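You operate a simulated robot arm through the tools that you are given. There is no shell and no other tool.

You run a simulated robot arm. Do the job below in one go: nothing can be reset, and whatever is moved stays where it is left.

JOB
Ladle milk into the two cups on the counter and cover the tin.
Fine: use the small yellow ladle from the tall jar; rinse it first in the steel pot of water beside the jar; two ladles a cup; rinse it again and leave it in that pot; spill nothing.

It is judged by the outcome, as a careful person would: the job done as asked, and still so three seconds after it is handed in. It fails if anything else is knocked over, pushed out of place, dropped, spilled or broken. Lids that push on must go on centred and level and be pressed home; caps that screw on are set level and turned clockwise until they are tight.

ROBOT AND FRAMES
A 7-joint arm with a two-finger parallel gripper, fixed in place. Base frame: the origin is at the foot of the arm, x ahead of it, y to its left, z up; the work surface is at about z = 0.85. Readings come in m, degrees, newtons and seconds.
Its first joint turns from -166.0 to 166.0 degrees. Payload 4.4 kg.
The tool frame sits at the grasp point between the pads (the TCP): z along the fingers, y along the line on which they close. The tips reach 0.023 m beyond it. The gripper opens to 0.094 m. The fingers are 0.038 m wide and 0.01 m thick; the gripper's body (0.054 by 0.096 m) begins 0.039 m behind the TCP.
Orientation is that of the tool frame in the base frame, as [roll, pitch, yaw] about the fixed x, y, z axes, in that order (R = Rz(yaw) Ry(pitch) Rx(roll)). With the fingers straight down and closing along the base's y, the tool's x points along the base's -x, its y along +y and its z along -z.

CONTROLS
- The arm moves only by the tool arm_command. Its argument "plan" is one flat list of numbers, 7 for each row, row after row: the shift along the tool's x, y, z in m, then the turn, a rotation vector about the tool's x, y, z in degrees, then the gripper command, from -1 (fully open) to 1 (shut), values between in proportion. In form: [tx, ty, tz, rx, ry, rz, claw, tx, ty, tz, rx, ry, rz, claw, ...]. A call has 1 to 20 rows; each row is the pose to reach, as a shift and turn from the pose commanded when the call began, along the tool's axes at that moment. Each row takes 0.2 s and may step no farther than 0.05 m and 8.6 degrees from the row before; otherwise, or with a gripper value out of range, the whole call is refused. A pose out of reach is approached as far as the arm can. The call stops where the force on the tool passes 40 N (or 10 N more than at its start, if that is more) or the arm is blocked; 0.2 s more then pass. Each finger travels about 0.072 m/s and halts on what it meets, pressing with about 26 N; the grip force reading is that of the motor and also rises with nothing between the fingers. The clock runs only during rows and for 0.2 s after the last one: add rows that repeat a pose to give the fingers time. It gives the time, the measured TCP pose, the force on the tool (base axes), the opening and the grip force at its end, in the units of the frame above (readings bear some noise), with the torque about the TCP (base axes, N m) and any sound that the robot's microphone picked up.
- Cameras (640 x 400 px; columns grow to the right, rows downward): "scene" is fixed at [0.051, 0.5006, 1.519]; the picture's right is [-0.42, -0.91, 0.00], its down [-0.58, 0.27, -0.76] and it looks along [0.69, -0.32, -0.64] (base axes); focal length 317 px, centre (320, 200). "wrist" rides on the gripper at [0.086, 0.016, -0.075] in the tool frame; the picture's right is [-0.18, 0.98, 0.00], its down [-0.58, -0.11, -0.81] and it looks along [-0.79, -0.15, 0.59] (tool axes); focal length 243 px, centre (320, 200). There is no depth. A picture from a camera that has moved, and an enlarged one, comes with that camera's place and axes in the base frame and with its lens.
- get_image(camera): a new picture of that camera. The clock stands still meanwhile.
- enlarge(camera, box): a new picture of the part [left, top, right, bottom] of that camera's present view, enlarged. The clock stands still meanwhile.
- finish_job(): hands the job in; it is judged then, once.

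Places have to be worked out from the pictures, the camera data and where the tool is seen. Open the gripper and draw the arm clear of the work before you hand the job in, unless the task says otherwise.

The tools are called after "Emit:" by a JSON object that holds its "method" and its "body". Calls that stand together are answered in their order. arm_command: Moves the arm, as the interface text tells. Its arguments: {"type":"object","properties":{"plan":{"type":"array","items":{"type":"number"}}},"required":["plan"]} The other tools are called the same way: get_image (camera) takes a picture; enlarge (camera, box) takes an enlarged picture of a part of a camera's view; finish_job () hands the job in.

At the start:

```text
clock: 0.0
ee_pos: [0.6805, 0.3573, 1.2103]
ee_rot: [179.9, 0.0, 179.9]
ft_force: [-0.6, 0.1, 0.1]
ft_torque: [0.06, 0.03, -0.03]
opening: 0.0942
grasp_force: 0.1
```

scene: 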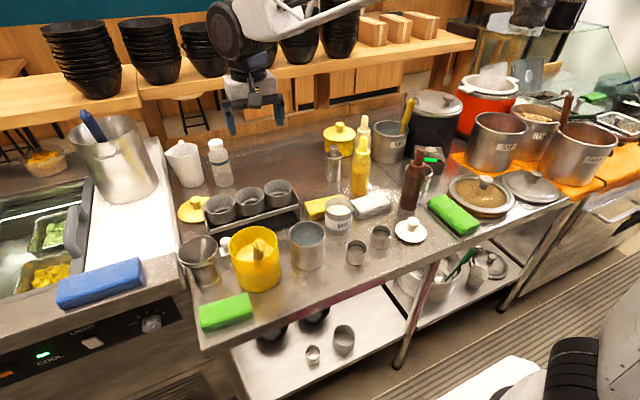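
wrist: 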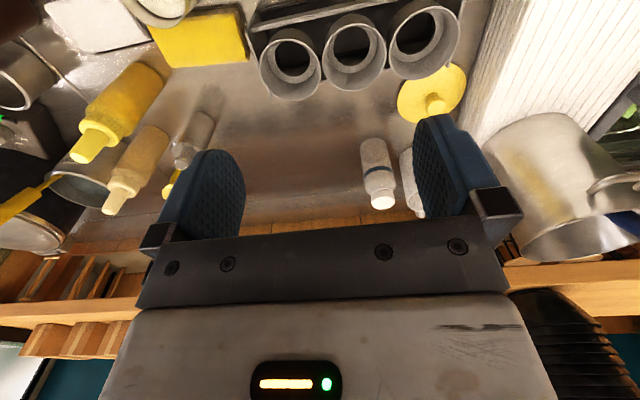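

I'll start by looking closely at the scene to identify the cups, milk tin, tall jar, ladle, and pot of water.

Emit:
{"method": "enlarge", "body": {"camera": "scene", "box": [160, 200, 320, 300]}}

Emit:
{"method": "enlarge", "body": {"camera": "scene", "box": [300, 180, 460, 280]}}

Emit:
{"method": "enlarge", "body": {"camera": "scene", "box": [310, 90, 470, 190]}}

Emit:
{"method": "enlarge", "body": {"camera": "scene", "box": [160, 120, 320, 220]}}

```text
4.00 times, centred on (240, 250) of scene
camera zoom: at [0.051, 0.5006, 1.519], right [-0.42, -0.91, 0.0], down [-0.58, 0.27, -0.76], along [0.69, -0.32, -0.64], focal length 1266 px, centre (640, 0)
```

zoom: 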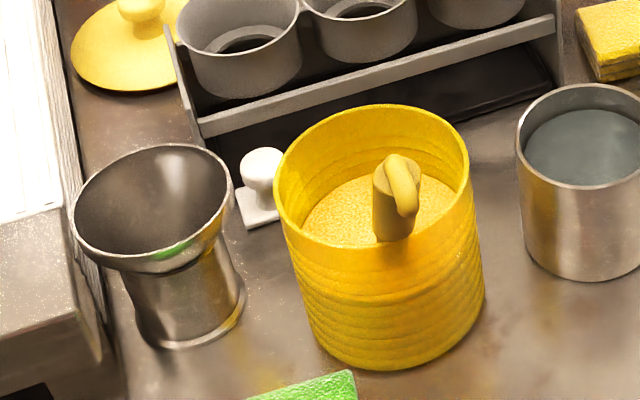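

```text
4.00 times, centred on (380, 230) of scene
camera zoom: at [0.051, 0.5006, 1.519], right [-0.42, -0.91, 0.0], down [-0.58, 0.27, -0.76], along [0.69, -0.32, -0.64], focal length 1266 px, centre (80, 80)
```

zoom: 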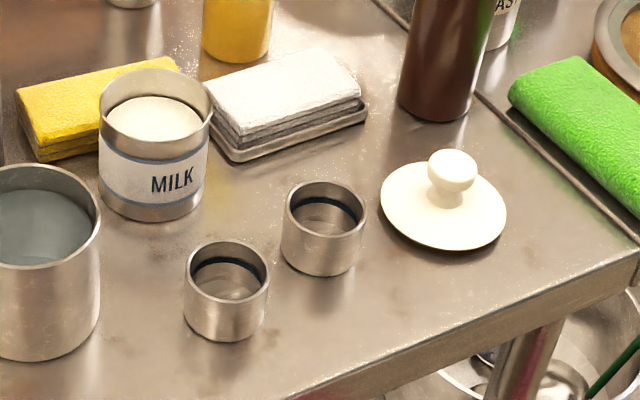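

```text
4.00 times, centred on (390, 140) of scene
camera zoom: at [0.051, 0.5006, 1.519], right [-0.42, -0.91, 0.0], down [-0.58, 0.27, -0.76], along [0.69, -0.32, -0.64], focal length 1266 px, centre (40, 440)
```

zoom: 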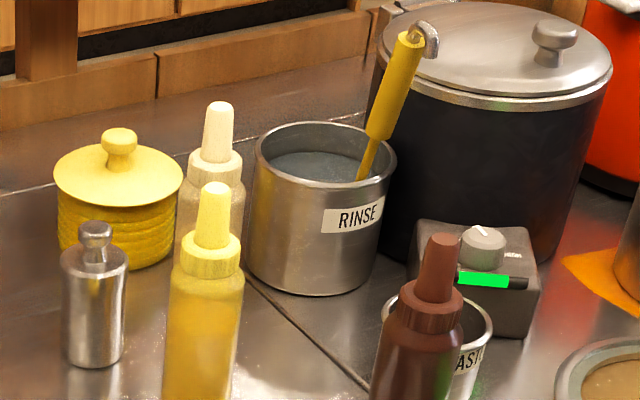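

```text
4.00 times, centred on (240, 170) of scene
camera zoom: at [0.051, 0.5006, 1.519], right [-0.42, -0.91, 0.0], down [-0.58, 0.27, -0.76], along [0.69, -0.32, -0.64], focal length 1266 px, centre (640, 320)
```

zoom: 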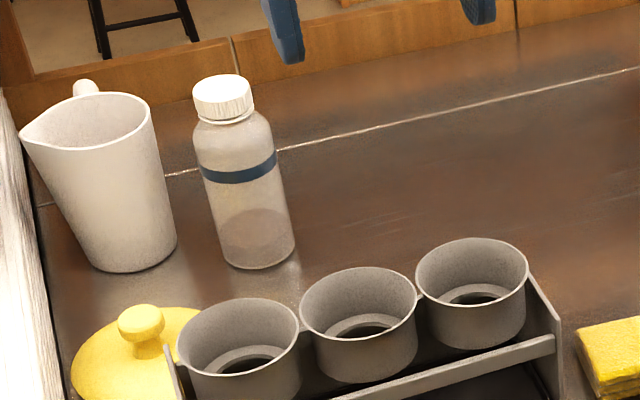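

The yellow ribbed jar with a hooked handle and the unlabelled steel pot of water beside it look like the ladle and rinse pot. The MILK tin, two small steel cups and a cream knobbed lid are on the right. I'll pull the arm back, staying high, so the wrist camera can view them closer.

Emit:
{"method": "arm_command", "body": {"plan": [0.05, 0, 0, 0, 0, 0, -1, 0.1, 0, 0, 0, 0, 0, -1, 0.15, 0, 0, 0, 0, 0, -1, 0.2, 0, 0, 0, 0, 0, -1, 0.25, 0, 0, 0, 0, 0, -1, 0.3, 0, 0, 0, 0, 0, -1, 0.34, 0, 0, 0, 0, 0, -1, 0.34, 0, 0, 0, 0, 0, -1]}}

Emit:
{"method": "get_image", "body": {"camera": "wrist"}}

Emit:
{"method": "get_image", "body": {"camera": "scene"}}

```text
clock: 1.8
ee_pos: [0.3399, 0.3574, 1.2106]
ee_rot: [-179.9, 0.0, 180.0]
ft_force: [0.3, -0.6, -0.5]
ft_torque: [0.0, 0.0, -0.02]
opening: 0.0938
grasp_force: 0.1
```

```text
taken
camera wrist: at [0.2533, 0.3743, 1.2857], right [0.18, 0.98, 0.0], down [0.58, -0.11, 0.81], along [0.79, -0.15, -0.59], focal length 243 px, centre (320, 200)
```

wrist: 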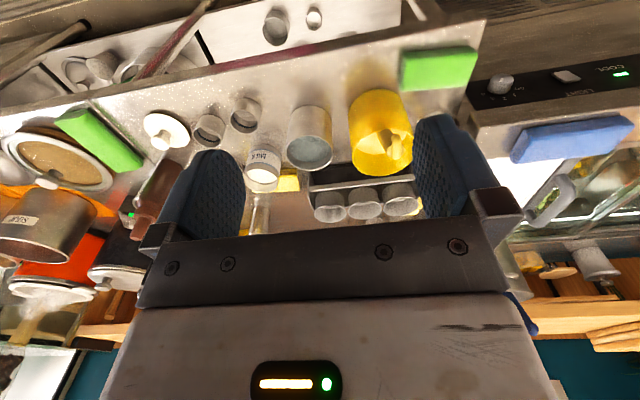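

```text
taken
```

scene: 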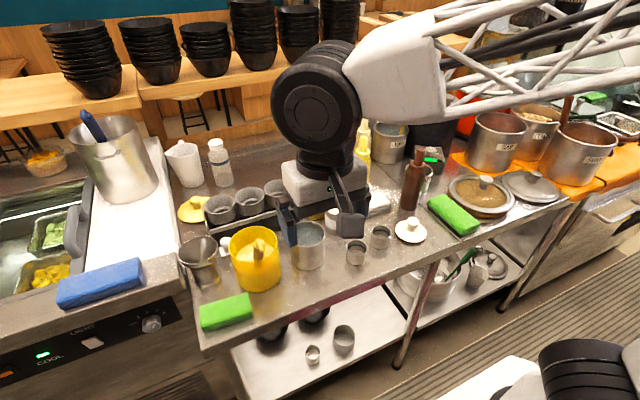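

The wrist camera now sees the working area (upside-down). I'll enlarge the jar, pot, tin and cups from here.

Emit:
{"method": "enlarge", "body": {"camera": "wrist", "box": [260, 70, 440, 190]}}

Emit:
{"method": "enlarge", "body": {"camera": "wrist", "box": [130, 80, 310, 200]}}

```text
3.33 times, centred on (350, 130) of wrist
camera zoom: at [0.2533, 0.3743, 1.2857], right [0.18, 0.98, 0.0], down [0.58, -0.11, 0.81], along [0.79, -0.15, -0.59], focal length 809 px, centre (220, 433)
```

zoom: 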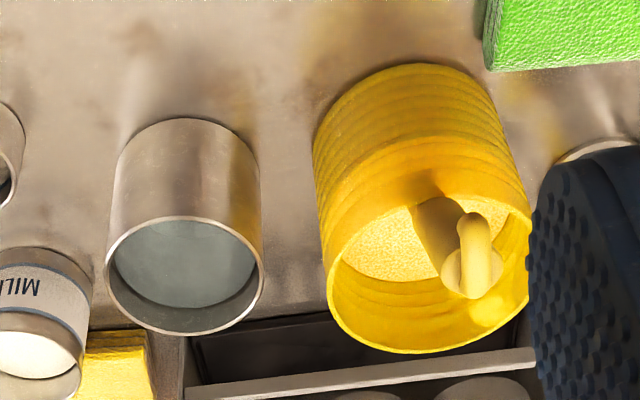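

```text
3.33 times, centred on (220, 140) of wrist
camera zoom: at [0.2533, 0.3743, 1.2857], right [0.18, 0.98, 0.0], down [0.58, -0.11, 0.81], along [0.79, -0.15, -0.59], focal length 809 px, centre (653, 400)
```

zoom: 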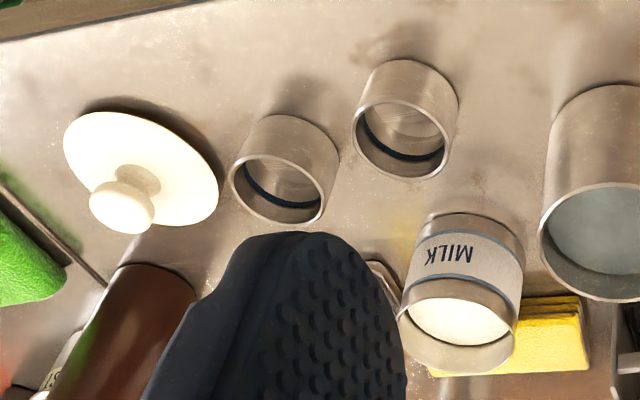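

I'll enlarge the jar and its handle further from both cameras to understand the ladle.

Emit:
{"method": "enlarge", "body": {"camera": "scene", "box": [224, 220, 288, 260]}}

Emit:
{"method": "enlarge", "body": {"camera": "wrist", "box": [345, 110, 425, 180]}}

Emit:
{"method": "enlarge", "body": {"camera": "scene", "box": [370, 90, 434, 130]}}

```text
10.00 times, centred on (256, 240) of scene
camera zoom: at [0.051, 0.5006, 1.519], right [-0.42, -0.91, 0.0], down [-0.58, 0.27, -0.76], along [0.69, -0.32, -0.64], focal length 3166 px, centre (960, -200)
```

zoom: 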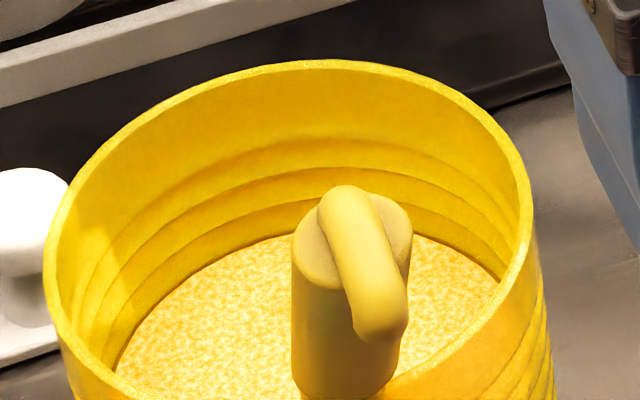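

```text
5.71 times, centred on (385, 145) of wrist
camera zoom: at [0.2533, 0.3743, 1.2857], right [0.18, 0.98, 0.0], down [0.58, -0.11, 0.81], along [0.79, -0.15, -0.59], focal length 1386 px, centre (-51, 514)
```

zoom: 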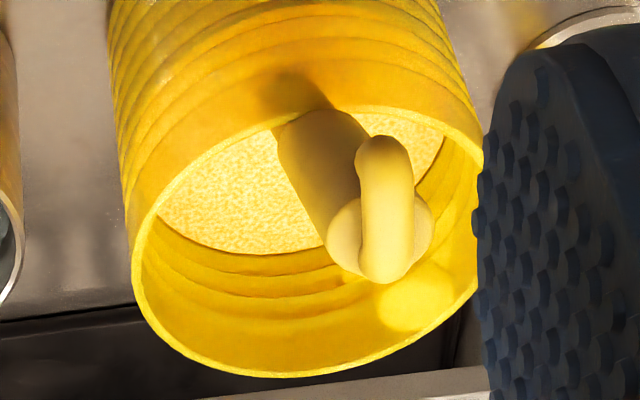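

```text
10.00 times, centred on (402, 110) of scene
camera zoom: at [0.051, 0.5006, 1.519], right [-0.42, -0.91, 0.0], down [-0.58, 0.27, -0.76], along [0.69, -0.32, -0.64], focal length 3166 px, centre (-500, 1100)
```

zoom: 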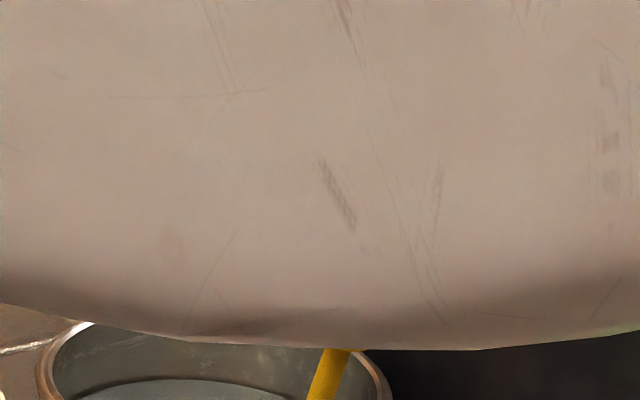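

The handle seems to stand near the jar's near side with its top around z≈1.0. I'll move to a viewpoint on the right, looking along +y, so I can triangulate the jar, ladle, pot, tin and cups.

Emit:
{"method": "arm_command", "body": {"plan": [-0.0175, -0.028, 0, 0, 0, -8.33, -1, -0.035, -0.056, 0, 0, 0, -16.67, -1, -0.0525, -0.084, 0, 0, 0, -25, -1, -0.07, -0.112, 0, 0, 0, -33.3, -1, -0.0875, -0.14, 0, 0, 0, -41.7, -1, -0.105, -0.168, 0, 0, 0, -50, -1, -0.1225, -0.196, 0, 0, 0, -58.3, -1, -0.14, -0.224, 0, 0, 0, -66.6, -1, -0.1575, -0.252, 0, 0, 0, -75, -1, -0.175, -0.28, 0, 0, 0, -83.3, -1, -0.1925, -0.308, 0, 0, 0, -91.6, -1, -0.21, -0.337, 0, 0, 0, -100, -1, -0.21, -0.337, 0, 0, 0, -100, -1]}}

Emit:
{"method": "get_image", "body": {"camera": "wrist"}}

Emit:
{"method": "get_image", "body": {"camera": "scene"}}

```text
clock: 4.6
ee_pos: [0.5518, 0.02, 1.2121]
ee_rot: [-179.9, 0.0, -79.8]
ft_force: [-0.9, 0.5, 0.1]
ft_torque: [0.0, 0.01, -0.02]
opening: 0.0941
grasp_force: 0.1
```

```text
taken
camera wrist: at [0.55, -0.0676, 1.286], right [-1.0, 0.01, 0.0], down [0.01, 0.59, 0.81], along [0.01, 0.81, -0.59], focal length 243 px, centre (320, 200)
```

wrist: 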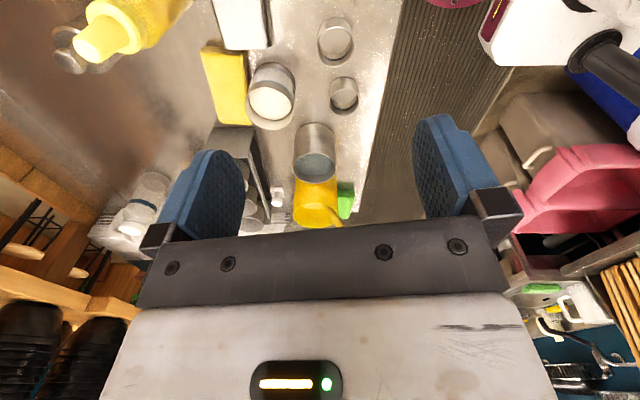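

```text
taken
```

scene: 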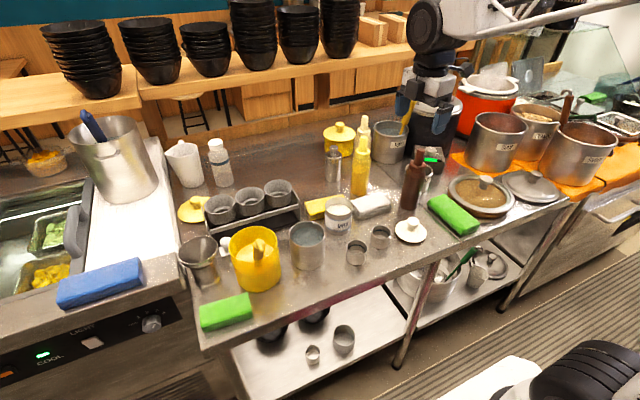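

Emit:
{"method": "enlarge", "body": {"camera": "wrist", "box": [260, 140, 380, 240]}}

Emit:
{"method": "enlarge", "body": {"camera": "wrist", "box": [230, 10, 390, 140]}}

```text
4.00 times, centred on (320, 190) of wrist
camera zoom: at [0.55, -0.0676, 1.286], right [-1.0, 0.01, 0.0], down [0.01, 0.59, 0.81], along [0.01, 0.81, -0.59], focal length 970 px, centre (320, 240)
```

zoom: 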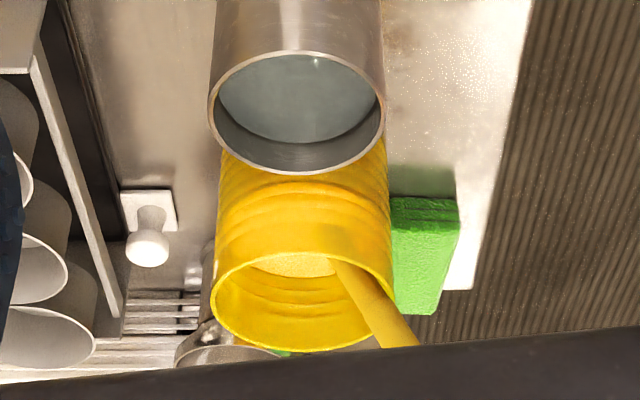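

```text
3.08 times, centred on (310, 75) of wrist
camera zoom: at [0.55, -0.0676, 1.286], right [-1.0, 0.01, 0.0], down [0.01, 0.59, 0.81], along [0.01, 0.81, -0.59], focal length 746 px, centre (351, 585)
```

zoom: 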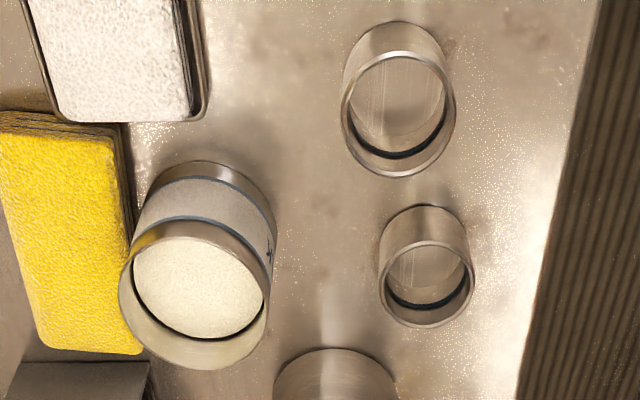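

The ladle clearly leans out over the jar's near (-x) rim. I'll move closer along +y and a little higher to see its full handle from the side.

Emit:
{"method": "arm_command", "body": {"plan": [-0.0366, 0.006, -0.01, 0, 0, 0, -1, -0.0733, 0.0125, -0.02, 0, 0, 0, -1, -0.11, 0.0187, -0.03, 0, 0, 0, -1, -0.1466, 0.0249, -0.04, 0, 0, 0, -1, -0.1466, 0.0249, -0.04, 0, 0, 0, -1]}}

Emit:
{"method": "get_image", "body": {"camera": "wrist"}}

Emit:
{"method": "enlarge", "body": {"camera": "wrist", "box": [250, 120, 410, 220]}}

```text
clock: 5.8
ee_pos: [0.4992, 0.1612, 1.2515]
ee_rot: [-179.9, 0.0, -80.1]
ft_force: [-0.7, 0.6, -0.1]
ft_torque: [-0.01, 0.02, 0.01]
opening: 0.0939
grasp_force: 0.1
```

```text
taken
camera wrist: at [0.4991, 0.073, 1.3263], right [-1.0, 0.01, 0.0], down [0.01, 0.59, 0.81], along [0.01, 0.81, -0.59], focal length 243 px, centre (320, 200)
```

wrist: 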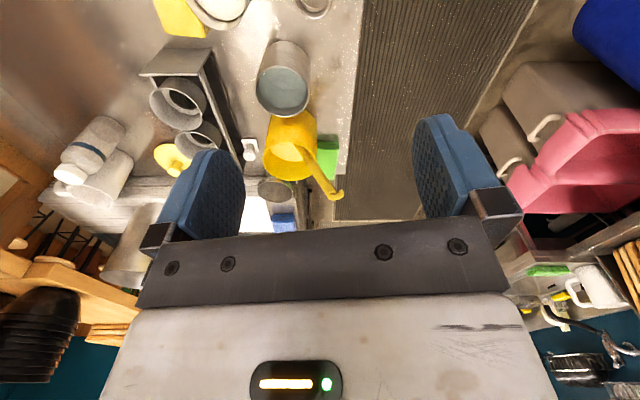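

```text
4.00 times, centred on (330, 170) of wrist
camera zoom: at [0.4991, 0.073, 1.3263], right [-1.0, 0.01, 0.0], down [0.01, 0.59, 0.81], along [0.01, 0.81, -0.59], focal length 970 px, centre (280, 320)
```

zoom: 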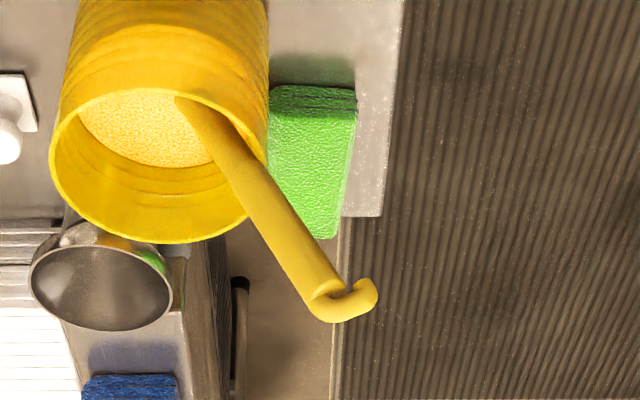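

The ladle is clear now: a ~21 mm round handle leaning about 24° toward -x, its end near (0.483, 0.433, 1.048), with a hook curling toward -x. I plan a near-horizontal grip from -x, so I'll first test in free air that the arm can hold the tool in that attitude, beginning with turning the tool to yaw 0.

Emit:
{"method": "arm_command", "body": {"plan": [0.00912, 0.01174, 0, 0, 0, -8.01, -1, 0.01824, 0.02348, 0, 0, 0, -16.02, -1, 0.02736, 0.03522, 0, 0, 0, -24.03, -1, 0.03648, 0.04696, 0, 0, 0, -32.04, -1, 0.0456, 0.0587, 0, 0, 0, -40.05, -1, 0.05472, 0.07044, 0, 0, 0, -48.06, -1, 0.06384, 0.08218, 0, 0, 0, -56.07, -1, 0.07296, 0.09392, 0, 0, 0, -64.08, -1, 0.08208, 0.10566, 0, 0, 0, -72.09, -1, 0.0912, 0.1174, 0, 0, 0, -80.1, -1, 0.0912, 0.1174, 0, 0, 0, -80.1, -1]}}

Emit:
{"method": "get_image", "body": {"camera": "scene"}}

```text
clock: 8.2
ee_pos: [0.3999, 0.0503, 1.2516]
ee_rot: [180.0, 0.0, 0.2]
ft_force: [-0.1, 0.3, 0.4]
ft_torque: [-0.05, 0.0, -0.03]
opening: 0.0942
grasp_force: 0.0
```

```text
taken
```

scene: 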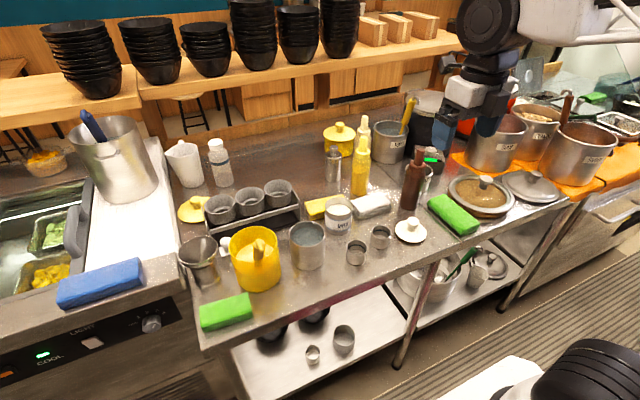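

Yaw 0 reached. Now I'll pitch the tool up toward horizontal, pointing +x, in place at z=1.25, checking reachability.

Emit:
{"method": "arm_command", "body": {"plan": [0, 0, 0, 0, 8.25, 0, -1, 0, 0, 0, 0, 16.5, 0, -1, 0, 0, 0, 0, 24.75, 0, -1, 0, 0, 0, 0, 33, 0, -1, 0, 0, 0, 0, 41.25, 0, -1, 0, 0, 0, 0, 49.5, 0, -1, 0, 0, 0, 0, 57.75, 0, -1, 0, 0, 0, 0, 66, 0, -1, 0, 0, 0, 0, 74, 0, -1, 0, 0, 0, 0, 82, 0, -1, 0, 0, 0, 0, 90, 0, -1, 0, 0, 0, 0, 90, 0, -1]}}

Emit:
{"method": "get_image", "body": {"camera": "scene"}}

Emit:
{"method": "get_image", "body": {"camera": "wrist"}}

```text
clock: 10.8
ee_pos: [0.4009, 0.0509, 1.2516]
ee_rot: [-41.9, -90.0, -138.1]
ft_force: [0.1, 0.1, 0.7]
ft_torque: [-0.01, 0.03, 0.01]
opening: 0.0938
grasp_force: 0.0
```

```text
taken
```

scene: 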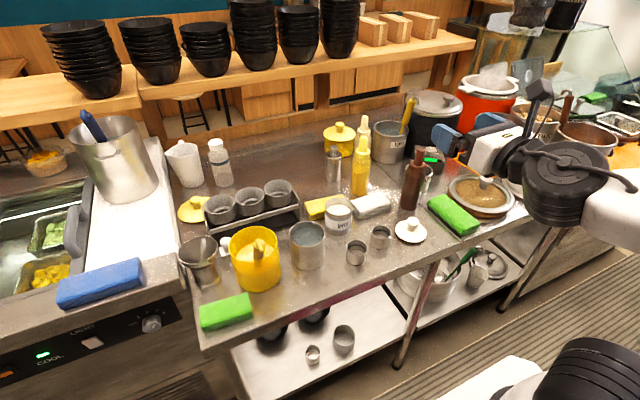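

```text
taken
camera wrist: at [0.3258, 0.0346, 1.3379], right [0.0, -0.98, -0.18], down [-0.81, 0.11, -0.58], along [0.59, 0.15, -0.79], focal length 243 px, centre (320, 200)
```

wrist: 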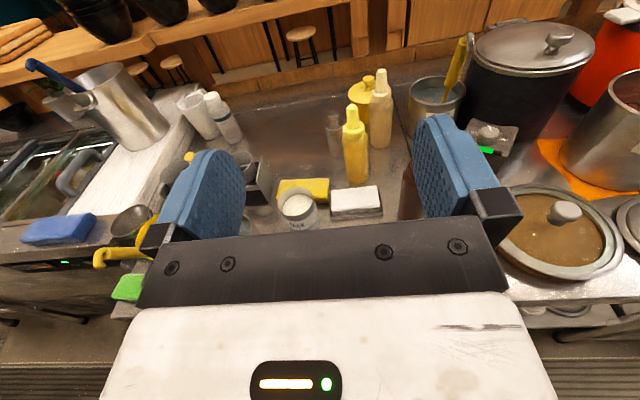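

Horizontal attitude works, and the wrist view is upright with the camera on top. Now I'll test the pouring roll (about +x, by +96°) here in free air and return.

Emit:
{"method": "arm_command", "body": {"plan": [0, 0, 0, 0, 0, 8, -1, 0, 0, 0, 0, 0, 16, -1, 0, 0, 0, 0, 0, 24, -1, 0, 0, 0, 0, 0, 32, -1, 0, 0, 0, 0, 0, 40, -1, 0, 0, 0, 0, 0, 48, -1, 0, 0, 0, 0, 0, 56, -1, 0, 0, 0, 0, 0, 64, -1, 0, 0, 0, 0, 0, 72, -1, 0, 0, 0, 0, 0, 80, -1, 0, 0, 0, 0, 0, 88, -1, 0, 0, 0, 0, 0, 96, -1, 0, 0, 0, 0, 0, 104, -1, 0, 0, 0, 0, 0, 112, -1, 0, 0, 0, 0, 0, 112, -1]}}

Emit:
{"method": "get_image", "body": {"camera": "scene"}}

```text
clock: 14.0
ee_pos: [0.4014, 0.0508, 1.2518]
ee_rot: [-90.0, 22.1, -90.0]
ft_force: [0.4, -0.5, 0.1]
ft_torque: [-0.01, -0.03, 0.0]
opening: 0.094
grasp_force: 0.0
```

```text
taken
```

scene: 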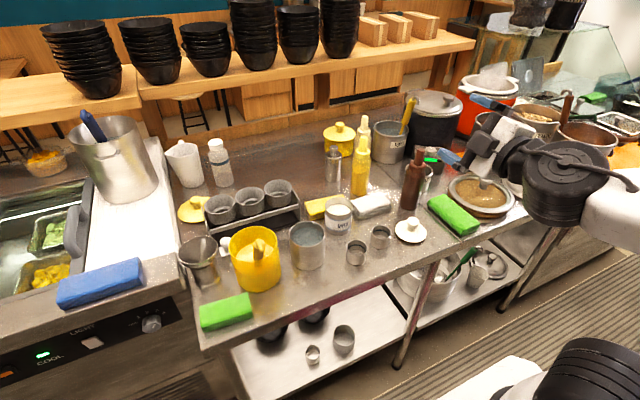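

The roll works fully. Rolling back to upright.

Emit:
{"method": "arm_command", "body": {"plan": [0, 0, 0, 0, 0, -8, -1, 0, 0, 0, 0, 0, -16, -1, 0, 0, 0, 0, 0, -24, -1, 0, 0, 0, 0, 0, -32, -1, 0, 0, 0, 0, 0, -40, -1, 0, 0, 0, 0, 0, -48, -1, 0, 0, 0, 0, 0, -56, -1, 0, 0, 0, 0, 0, -64, -1, 0, 0, 0, 0, 0, -72, -1, 0, 0, 0, 0, 0, -80, -1, 0, 0, 0, 0, 0, -88, -1, 0, 0, 0, 0, 0, -96, -1, 0, 0, 0, 0, 0, -104, -1, 0, 0, 0, 0, 0, -112, -1, 0, 0, 0, 0, 0, -112, -1]}}

```text
clock: 17.2
ee_pos: [0.3996, 0.0502, 1.2518]
ee_rot: [82.3, -90.0, 97.8]
ft_force: [0.3, 0.2, 0.1]
ft_torque: [-0.01, -0.01, 0.01]
opening: 0.094
grasp_force: 0.1
```

Upright again, tool pointing +x. Next I move across to a stand-off in front of the jar at about (0.36, 0.433, 1.12).

Emit:
{"method": "arm_command", "body": {"plan": [-0.0144, -0.0426, -0.0044, 0, 0, 0, -1, -0.0289, -0.0852, -0.0089, 0, 0, 0, -1, -0.0433, -0.1278, -0.0133, 0, 0, 0, -1, -0.0578, -0.1704, -0.0178, 0, 0, 0, -1, -0.0722, -0.213, -0.0222, 0, 0, 0, -1, -0.0867, -0.2557, -0.0267, 0, 0, 0, -1, -0.1011, -0.2983, -0.0311, 0, 0, 0, -1, -0.1156, -0.3409, -0.0356, 0, 0, 0, -1, -0.13, -0.3835, -0.04, 0, 0, 0, -1, -0.13, -0.3835, -0.04, 0, 0, 0, -1]}}

Emit:
{"method": "get_image", "body": {"camera": "wrist"}}

Emit:
{"method": "get_image", "body": {"camera": "scene"}}

```text
clock: 19.4
ee_pos: [0.3592, 0.4344, 1.1207]
ee_rot: [109.9, -89.9, 70.1]
ft_force: [-1.0, 0.3, 0.0]
ft_torque: [0.01, 0.0, -0.01]
opening: 0.0938
grasp_force: 0.0
```

```text
taken
camera wrist: at [0.2859, 0.4191, 1.2084], right [0.0, -0.98, -0.18], down [-0.81, 0.11, -0.58], along [0.59, 0.15, -0.79], focal length 243 px, centre (320, 200)
```

wrist: 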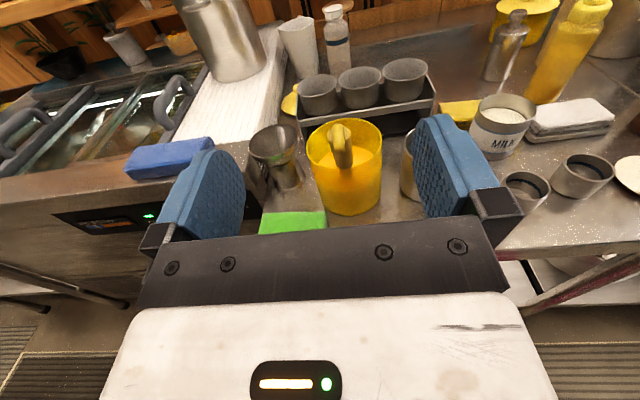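

```text
taken
```

scene: 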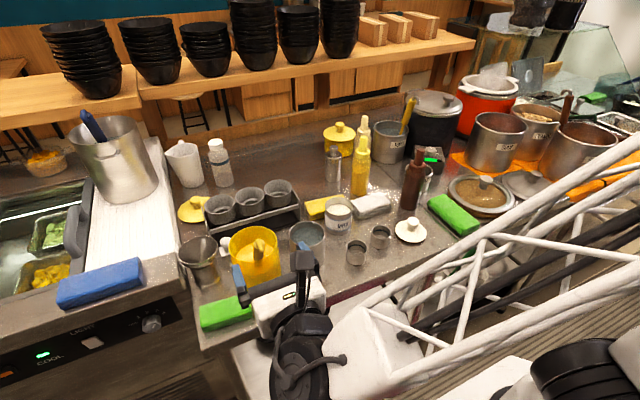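

Emit:
{"method": "enlarge", "body": {"camera": "wrist", "box": [290, 105, 410, 225]}}

Emit:
{"method": "enlarge", "body": {"camera": "scene", "box": [220, 220, 332, 290]}}

```text
3.33 times, centred on (350, 165) of wrist
camera zoom: at [0.2859, 0.4191, 1.2084], right [0.0, -0.98, -0.18], down [-0.81, 0.11, -0.58], along [0.59, 0.15, -0.79], focal length 809 px, centre (220, 317)
```

zoom: 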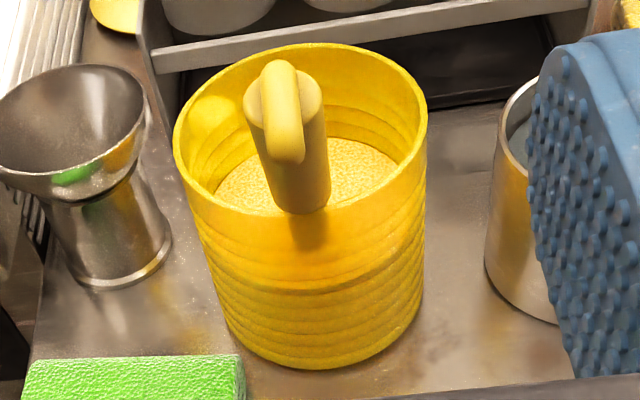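

```text
5.71 times, centred on (276, 255) of scene
camera zoom: at [0.051, 0.5006, 1.519], right [-0.42, -0.91, 0.0], down [-0.58, 0.27, -0.76], along [0.69, -0.32, -0.64], focal length 1809 px, centre (571, -114)
```

zoom: 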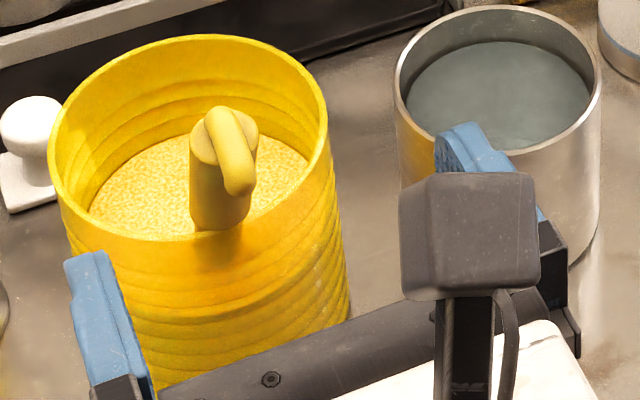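

The handle lies in the plane y≈0.431, its end at z≈1.049, crossing the near rim at about (0.523, 0.960). I'll lower to z=1.000 and advance part-way (x=0.45), then check alignment.

Emit:
{"method": "arm_command", "body": {"plan": [-0.04, 0.001, 0, 0, 0, 0, -1, -0.08, 0.002, 0, 0, 0, 0, -1, -0.12, 0.003, 0, 0, 0, 0, -1, -0.12, 0.003, 0.03, 0, 0, 0, -1, -0.12, 0.003, 0.06, 0, 0, 0, -1, -0.12, 0.003, 0.09, 0, 0, 0, -1, -0.12, 0.003, 0.09, 0, 0, 0, -1]}}

Emit:
{"method": "get_image", "body": {"camera": "wrist"}}

Emit:
{"method": "enlarge", "body": {"camera": "scene", "box": [200, 200, 328, 280]}}

```text
clock: 21.0
ee_pos: [0.4511, 0.4313, 1.001]
ee_rot: [-51.0, -89.9, -128.9]
ft_force: [-0.6, -0.6, 0.3]
ft_torque: [-0.01, -0.03, -0.02]
opening: 0.0941
grasp_force: 0.1
```

```text
taken
camera wrist: at [0.3763, 0.4154, 1.0876], right [0.0, -0.98, -0.18], down [-0.81, 0.11, -0.58], along [0.59, 0.15, -0.79], focal length 243 px, centre (320, 200)
```

wrist: 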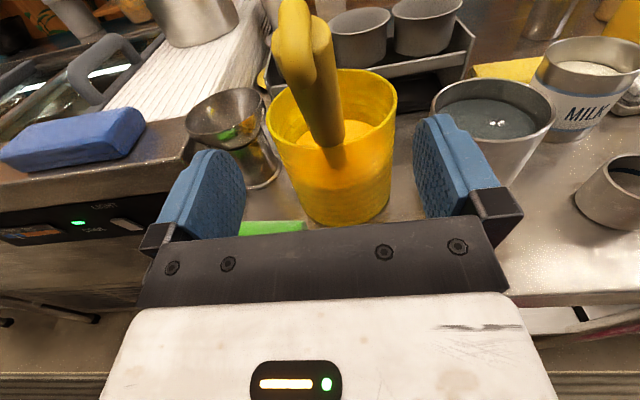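

```text
5.00 times, centred on (264, 240) of scene
camera zoom: at [0.051, 0.5006, 1.519], right [-0.42, -0.91, 0.0], down [-0.58, 0.27, -0.76], along [0.69, -0.32, -0.64], focal length 1583 px, centre (600, 0)
```

zoom: 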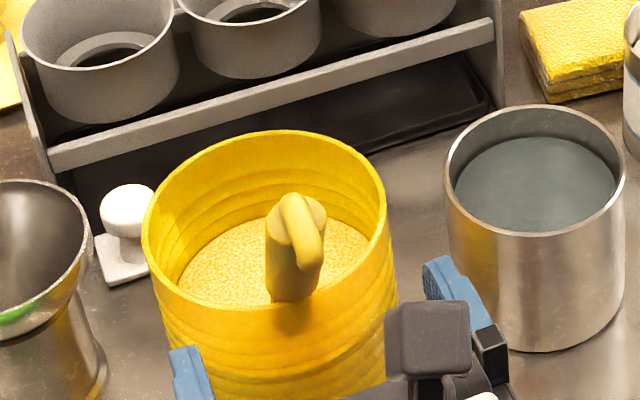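

Handle is centred between the fingers. I'll advance to x≈0.505 and then close on the handle.

Emit:
{"method": "arm_command", "body": {"plan": [0, 0, 0.02, 0, 0, 0, -1, 0, 0, 0.04, 0, 0, 0, -1, 0, 0, 0.054, 0, 0, 0, -1, 0, 0, 0.054, 0, 0, 0, -1]}}

Emit:
{"method": "get_image", "body": {"camera": "wrist"}}

Emit:
{"method": "enlarge", "body": {"camera": "scene", "box": [200, 200, 328, 280]}}

```text
clock: 22.0
ee_pos: [0.5044, 0.4315, 1.0005]
ee_rot: [93.4, -90.0, 86.8]
ft_force: [0.1, 0.1, 0.9]
ft_torque: [0.01, 0.04, -0.01]
opening: 0.0939
grasp_force: 0.0
```

```text
taken
camera wrist: at [0.4298, 0.4153, 1.0878], right [0.0, -0.98, -0.18], down [-0.81, 0.11, -0.58], along [0.59, 0.15, -0.79], focal length 243 px, centre (320, 200)
```

wrist: 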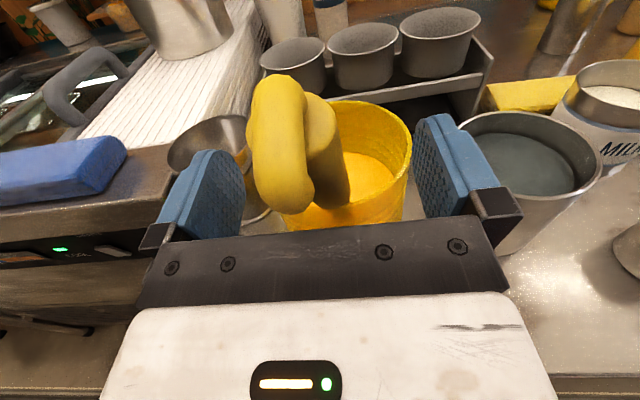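

```text
5.00 times, centred on (264, 240) of scene
camera zoom: at [0.051, 0.5006, 1.519], right [-0.42, -0.91, 0.0], down [-0.58, 0.27, -0.76], along [0.69, -0.32, -0.64], focal length 1583 px, centre (600, 0)
```

zoom: 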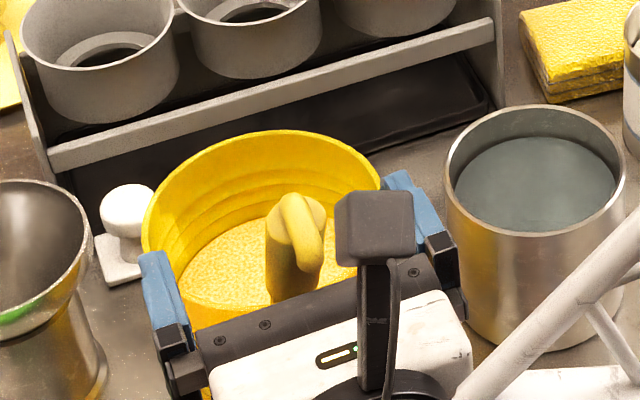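

The TCP projects right on the handle axis; fingers are clear of the rim. Closing the gripper on the handle.

Emit:
{"method": "arm_command", "body": {"plan": [0, 0, 0, 0, 0, 0, 1, 0, 0, 0, 0, 0, 0, 1, 0, 0, 0, 0, 0, 0, 1, 0, 0, 0, 0, 0, 0, 1, 0, 0, 0, 0, 0, 0, 1]}}

Emit:
{"method": "get_image", "body": {"camera": "wrist"}}

Emit:
{"method": "enlarge", "body": {"camera": "scene", "box": [200, 200, 328, 280]}}

```text
clock: 23.2
ee_pos: [0.5047, 0.4321, 1.0015]
ee_rot: [128.9, -90.0, 51.3]
ft_force: [0.3, 0.0, -0.6]
ft_torque: [-0.01, -0.02, -0.04]
opening: 0.0237
grasp_force: 26.0
```

```text
taken
camera wrist: at [0.4296, 0.4153, 1.0879], right [0.0, -0.98, -0.18], down [-0.81, 0.11, -0.58], along [0.59, 0.15, -0.79], focal length 243 px, centre (320, 200)
```

wrist: 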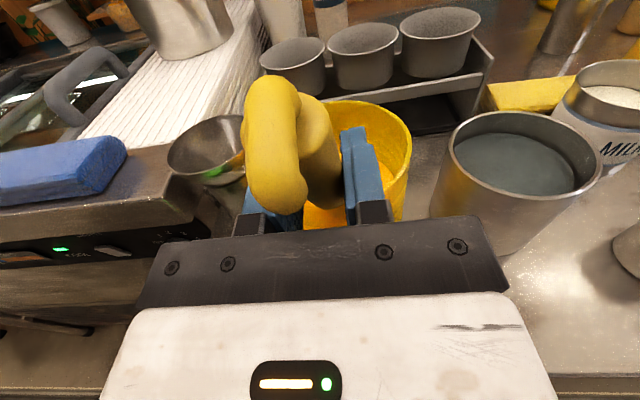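

```text
5.00 times, centred on (264, 240) of scene
camera zoom: at [0.051, 0.5006, 1.519], right [-0.42, -0.91, 0.0], down [-0.58, 0.27, -0.76], along [0.69, -0.32, -0.64], focal length 1583 px, centre (600, 0)
```

zoom: 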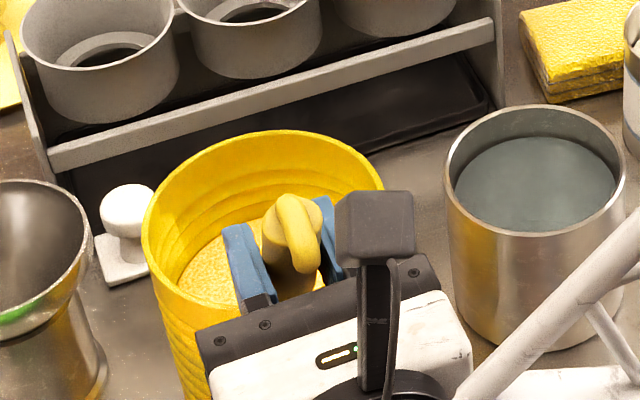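

Gripped (opening 23.7 mm, 26 N). I'll lift straight up slowly to see how the ladle frees itself from the powder.

Emit:
{"method": "arm_command", "body": {"plan": [0.005, 0, 0, 0, 0, 0, 1, 0.01, 0, 0, 0, 0, 0, 1, 0.015, 0, 0, 0, 0, 0, 1, 0.02, 0, 0, 0, 0, 0, 1, 0.025, 0, 0, 0, 0, 0, 1, 0.03, 0, 0, 0, 0, 0, 1, 0.03, 0, 0, 0, 0, 0, 1]}}

Emit:
{"method": "enlarge", "body": {"camera": "scene", "box": [200, 190, 328, 270]}}

Emit:
{"method": "get_image", "body": {"camera": "wrist"}}

```text
clock: 24.8
ee_pos: [0.5035, 0.4312, 1.033]
ee_rot: [-54.1, -89.9, -125.8]
ft_force: [-0.4, -0.3, -1.0]
ft_torque: [0.02, 0.02, -0.03]
opening: 0.0237
grasp_force: 26.0
```

```text
5.00 times, centred on (264, 230) of scene
camera zoom: at [0.051, 0.5006, 1.519], right [-0.42, -0.91, 0.0], down [-0.58, 0.27, -0.76], along [0.69, -0.32, -0.64], focal length 1583 px, centre (600, 50)
```

zoom: 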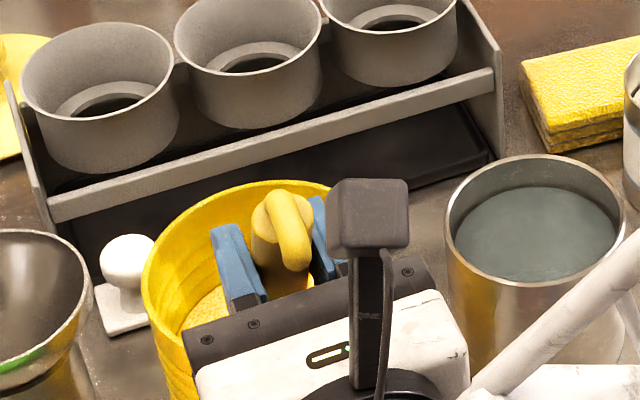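

```text
taken
camera wrist: at [0.4291, 0.4154, 1.1185], right [0.0, -0.98, -0.19], down [-0.81, 0.11, -0.58], along [0.59, 0.15, -0.79], focal length 243 px, centre (320, 200)
```

wrist: 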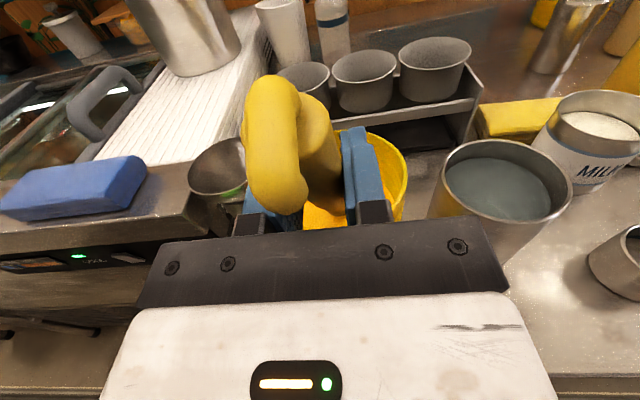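

Lifting is free (≈1 N of ladle weight). Now I'll gently right the ladle to vertical inside the jar, pivoting about the bowl while rising slightly — first half.

Emit:
{"method": "arm_command", "body": {"plan": [0.0091, 0, 0.01, 0, -4.07, 0, 1, 0.0174, 0, 0.0199, 0, -8.13, 0, 1, 0.025, 0, 0.0303, 0, -12.2, 0, 1, 0.025, 0, 0.0303, 0, -12.2, 0, 1]}}

Emit:
{"method": "get_image", "body": {"camera": "scene"}}

Emit:
{"method": "get_image", "body": {"camera": "wrist"}}

```text
clock: 25.8
ee_pos: [0.534, 0.4306, 1.0556]
ee_rot: [179.9, -77.9, 0.2]
ft_force: [-2.0, 1.4, -0.8]
ft_torque: [-0.05, 0.26, -0.03]
opening: 0.0238
grasp_force: 26.0
```

```text
taken
```

scene: 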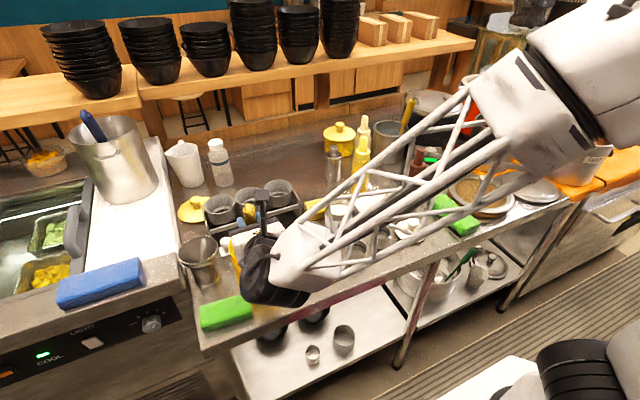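

```text
taken
camera wrist: at [0.4794, 0.4151, 1.157], right [-0.04, -0.98, -0.18], down [-0.91, 0.11, -0.4], along [0.41, 0.15, -0.9], focal length 243 px, centre (320, 200)
```

wrist: 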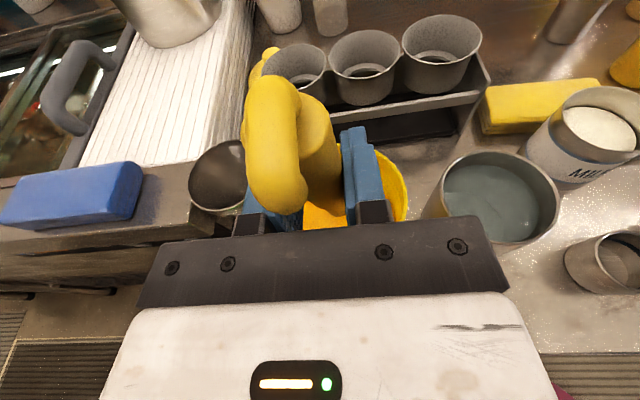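

A light 2 N sideways contact (bowl touching the far wall) appeared. I'll back off toward -x by ~12 mm and go up a bit before righting further.

Emit:
{"method": "arm_command", "body": {"plan": [-0.0025, 0, -0.0117, 0, 0, 0, 1, 0.007, 0, -0.0138, 0, 0, 0, 1, 0.017, 0, -0.0159, 0, 0, 0, 1, 0.017, 0, -0.0159, 0, 0, 0, 1]}}

```text
clock: 26.8
ee_pos: [0.5216, 0.432, 1.0765]
ee_rot: [-179.9, -77.8, 0.0]
ft_force: [0.1, -0.5, -0.2]
ft_torque: [0.0, 0.01, 0.01]
opening: 0.0236
grasp_force: 26.2
```

Contact is gone. Lifting straight up 0.10 m with the ladle still inside the jar's footprint, watching forces.

Emit:
{"method": "arm_command", "body": {"plan": [0.0145, 0, -0.008, 0, 0, 0, 1, 0.0308, 0, -0.0115, 0, 0, 0, 1, 0.047, 0, -0.015, 0, 0, 0, 1, 0.0633, 0, -0.0185, 0, 0, 0, 1, 0.0796, 0, -0.022, 0, 0, 0, 1, 0.096, 0, -0.029, 0, 0, 0, 1, 0.096, 0, -0.029, 0, 0, 0, 1]}}

Emit:
{"method": "get_image", "body": {"camera": "scene"}}

Emit:
{"method": "get_image", "body": {"camera": "wrist"}}

```text
clock: 28.4
ee_pos: [0.5142, 0.4317, 1.1765]
ee_rot: [179.9, -77.8, 0.1]
ft_force: [0.6, 0.1, -0.9]
ft_torque: [0.05, 0.04, 0.0]
opening: 0.0235
grasp_force: 25.7
```

```text
taken
```

scene: 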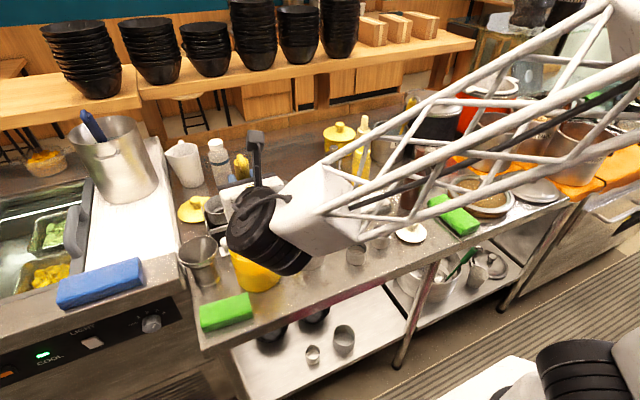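

```text
taken
camera wrist: at [0.4599, 0.4156, 1.2773], right [-0.04, -0.98, -0.18], down [-0.91, 0.11, -0.4], along [0.41, 0.15, -0.9], focal length 243 px, centre (320, 200)
```

wrist: 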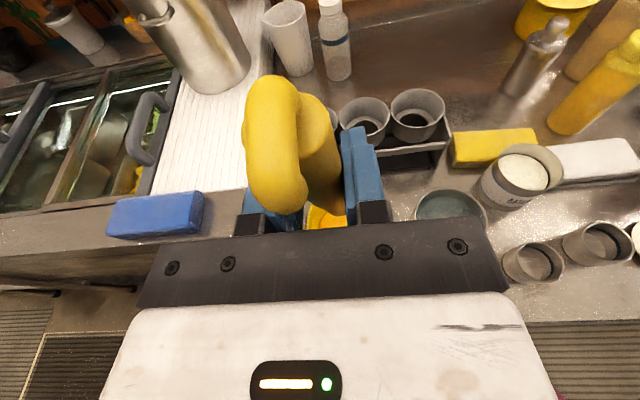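

I'll finish righting the handle to vertical over the jar and raise it a little more.

Emit:
{"method": "arm_command", "body": {"plan": [0.012, 0, 0.004, 0, -3.05, 0, 1, 0.024, 0, 0.008, 0, -6.1, 0, 1, 0.037, 0, 0.013, 0, -9.15, 0, 1, 0.05, 0, 0.018, 0, -12.2, 0, 1, 0.05, 0, 0.018, 0, -12.2, 0, 1]}}

Emit:
{"method": "enlarge", "body": {"camera": "scene", "box": [200, 110, 328, 310]}}

Emit:
{"method": "get_image", "body": {"camera": "wrist"}}

```text
clock: 29.6
ee_pos: [0.5409, 0.432, 1.2212]
ee_rot: [179.9, -65.7, 0.0]
ft_force: [0.1, -0.1, -0.3]
ft_torque: [-0.01, 0.01, -0.03]
opening: 0.0235
grasp_force: 25.6
```

```text
2.00 times, centred on (264, 210) of scene
camera zoom: at [0.051, 0.5006, 1.519], right [-0.42, -0.91, 0.0], down [-0.58, 0.27, -0.76], along [0.69, -0.32, -0.64], focal length 633 px, centre (432, 180)
```

zoom: 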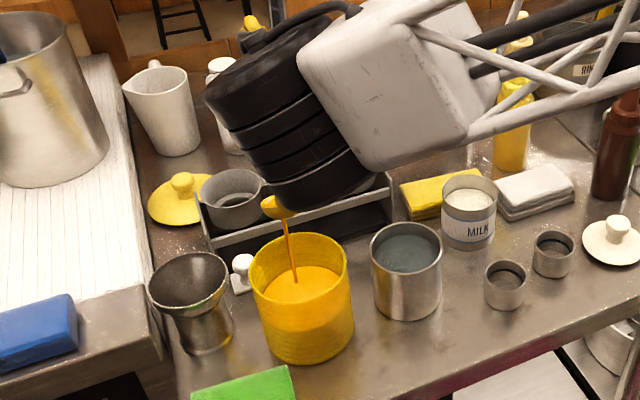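

```text
taken
camera wrist: at [0.5101, 0.4157, 1.3314], right [-0.07, -0.98, -0.17], down [-0.97, 0.11, -0.2], along [0.21, 0.15, -0.97], focal length 243 px, centre (320, 200)
```

wrist: 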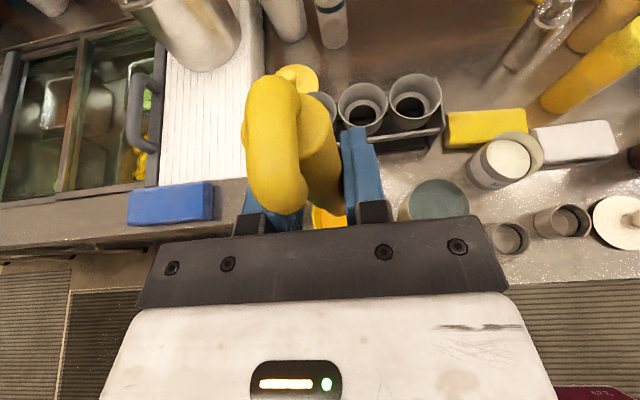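

The ladle came up with orange syrup that is still dripping back into the jar. I'll zoom in on it and stay above the jar until it stops.

Emit:
{"method": "enlarge", "body": {"camera": "scene", "box": [240, 190, 304, 230]}}

Emit:
{"method": "enlarge", "body": {"camera": "scene", "box": [230, 210, 294, 300]}}

```text
10.00 times, centred on (272, 210) of scene
camera zoom: at [0.051, 0.5006, 1.519], right [-0.42, -0.91, 0.0], down [-0.58, 0.27, -0.76], along [0.69, -0.32, -0.64], focal length 3166 px, centre (800, 100)
```

zoom: 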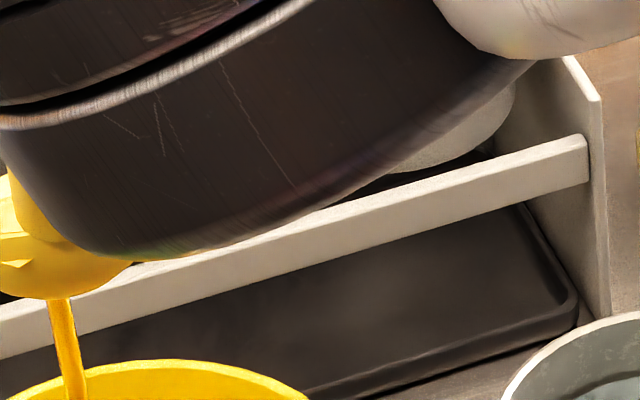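

```text
4.44 times, centred on (262, 255) of scene
camera zoom: at [0.051, 0.5006, 1.519], right [-0.42, -0.91, 0.0], down [-0.58, 0.27, -0.76], along [0.69, -0.32, -0.64], focal length 1407 px, centre (578, -44)
```

zoom: 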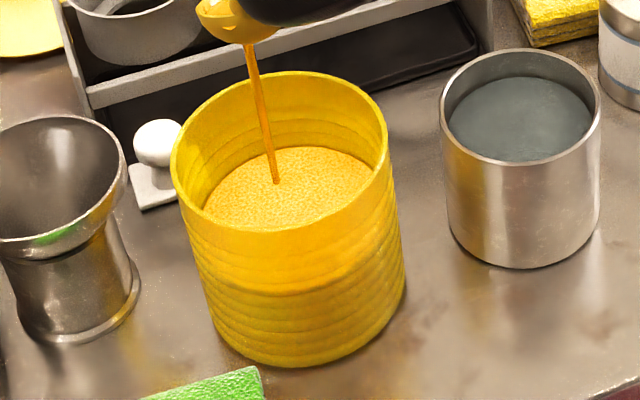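

The stream is landing inside the jar. I'll hold still for a few seconds and let it drain.

Emit:
{"method": "arm_command", "body": {"plan": [0, 0, 0, 0, 0, 0, 1, 0, 0, 0, 0, 0, 0, 1, 0, 0, 0, 0, 0, 0, 1, 0, 0, 0, 0, 0, 0, 1, 0, 0, 0, 0, 0, 0, 1, 0, 0, 0, 0, 0, 0, 1, 0, 0, 0, 0, 0, 0, 1, 0, 0, 0, 0, 0, 0, 1, 0, 0, 0, 0, 0, 0, 1, 0, 0, 0, 0, 0, 0, 1, 0, 0, 0, 0, 0, 0, 1, 0, 0, 0, 0, 0, 0, 1, 0, 0, 0, 0, 0, 0, 1, 0, 0, 0, 0, 0, 0, 1, 0, 0, 0, 0, 0, 0, 1]}}

Emit:
{"method": "enlarge", "body": {"camera": "scene", "box": [210, 190, 310, 290]}}

```text
clock: 32.8
ee_pos: [0.5422, 0.4319, 1.221]
ee_rot: [180.0, -65.6, 0.2]
ft_force: [-1.0, -0.7, -0.7]
ft_torque: [0.01, 0.02, 0.02]
opening: 0.0234
grasp_force: 25.8
```

```text
4.00 times, centred on (260, 240) of scene
camera zoom: at [0.051, 0.5006, 1.519], right [-0.42, -0.91, 0.0], down [-0.58, 0.27, -0.76], along [0.69, -0.32, -0.64], focal length 1266 px, centre (560, 40)
```

zoom: 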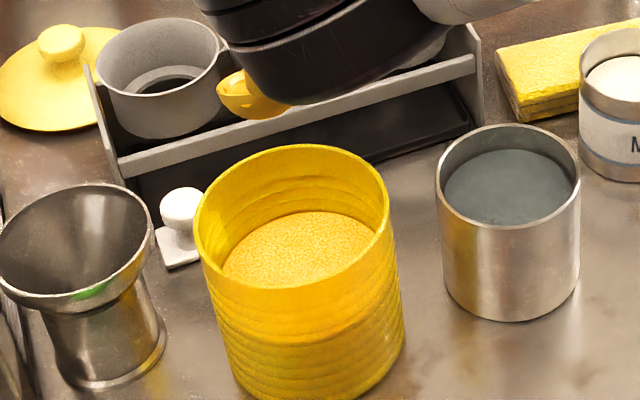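

Dripping has stopped. Let me look at the bowl closely.

Emit:
{"method": "enlarge", "body": {"camera": "scene", "box": [225, 200, 265, 225]}}

Emit:
{"method": "enlarge", "body": {"camera": "wrist", "box": [230, 50, 390, 240]}}

```text
16.00 times, centred on (245, 212) of scene
camera zoom: at [0.051, 0.5006, 1.519], right [-0.42, -0.91, 0.0], down [-0.58, 0.27, -0.76], along [0.69, -0.32, -0.64], focal length 5066 px, centre (1520, 0)
```

zoom: 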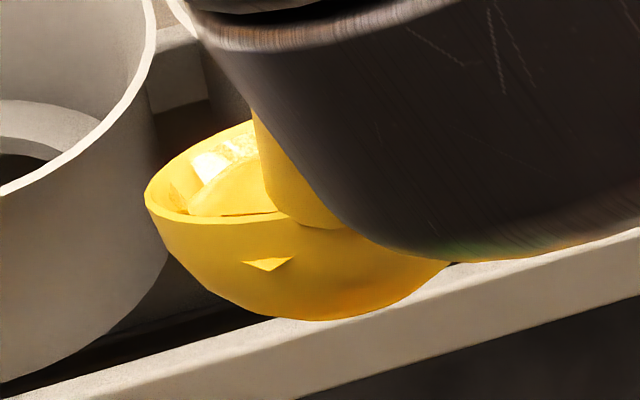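

```text
2.11 times, centred on (310, 145) of wrist
camera zoom: at [0.5099, 0.4157, 1.3312], right [-0.07, -0.98, -0.17], down [-0.97, 0.11, -0.2], along [0.21, 0.15, -0.97], focal length 511 px, centre (341, 316)
```

zoom: 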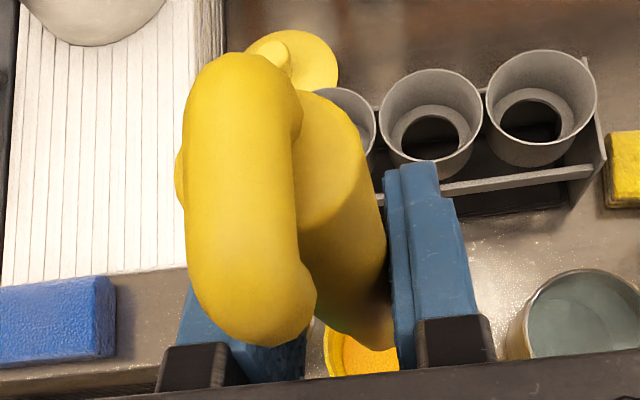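

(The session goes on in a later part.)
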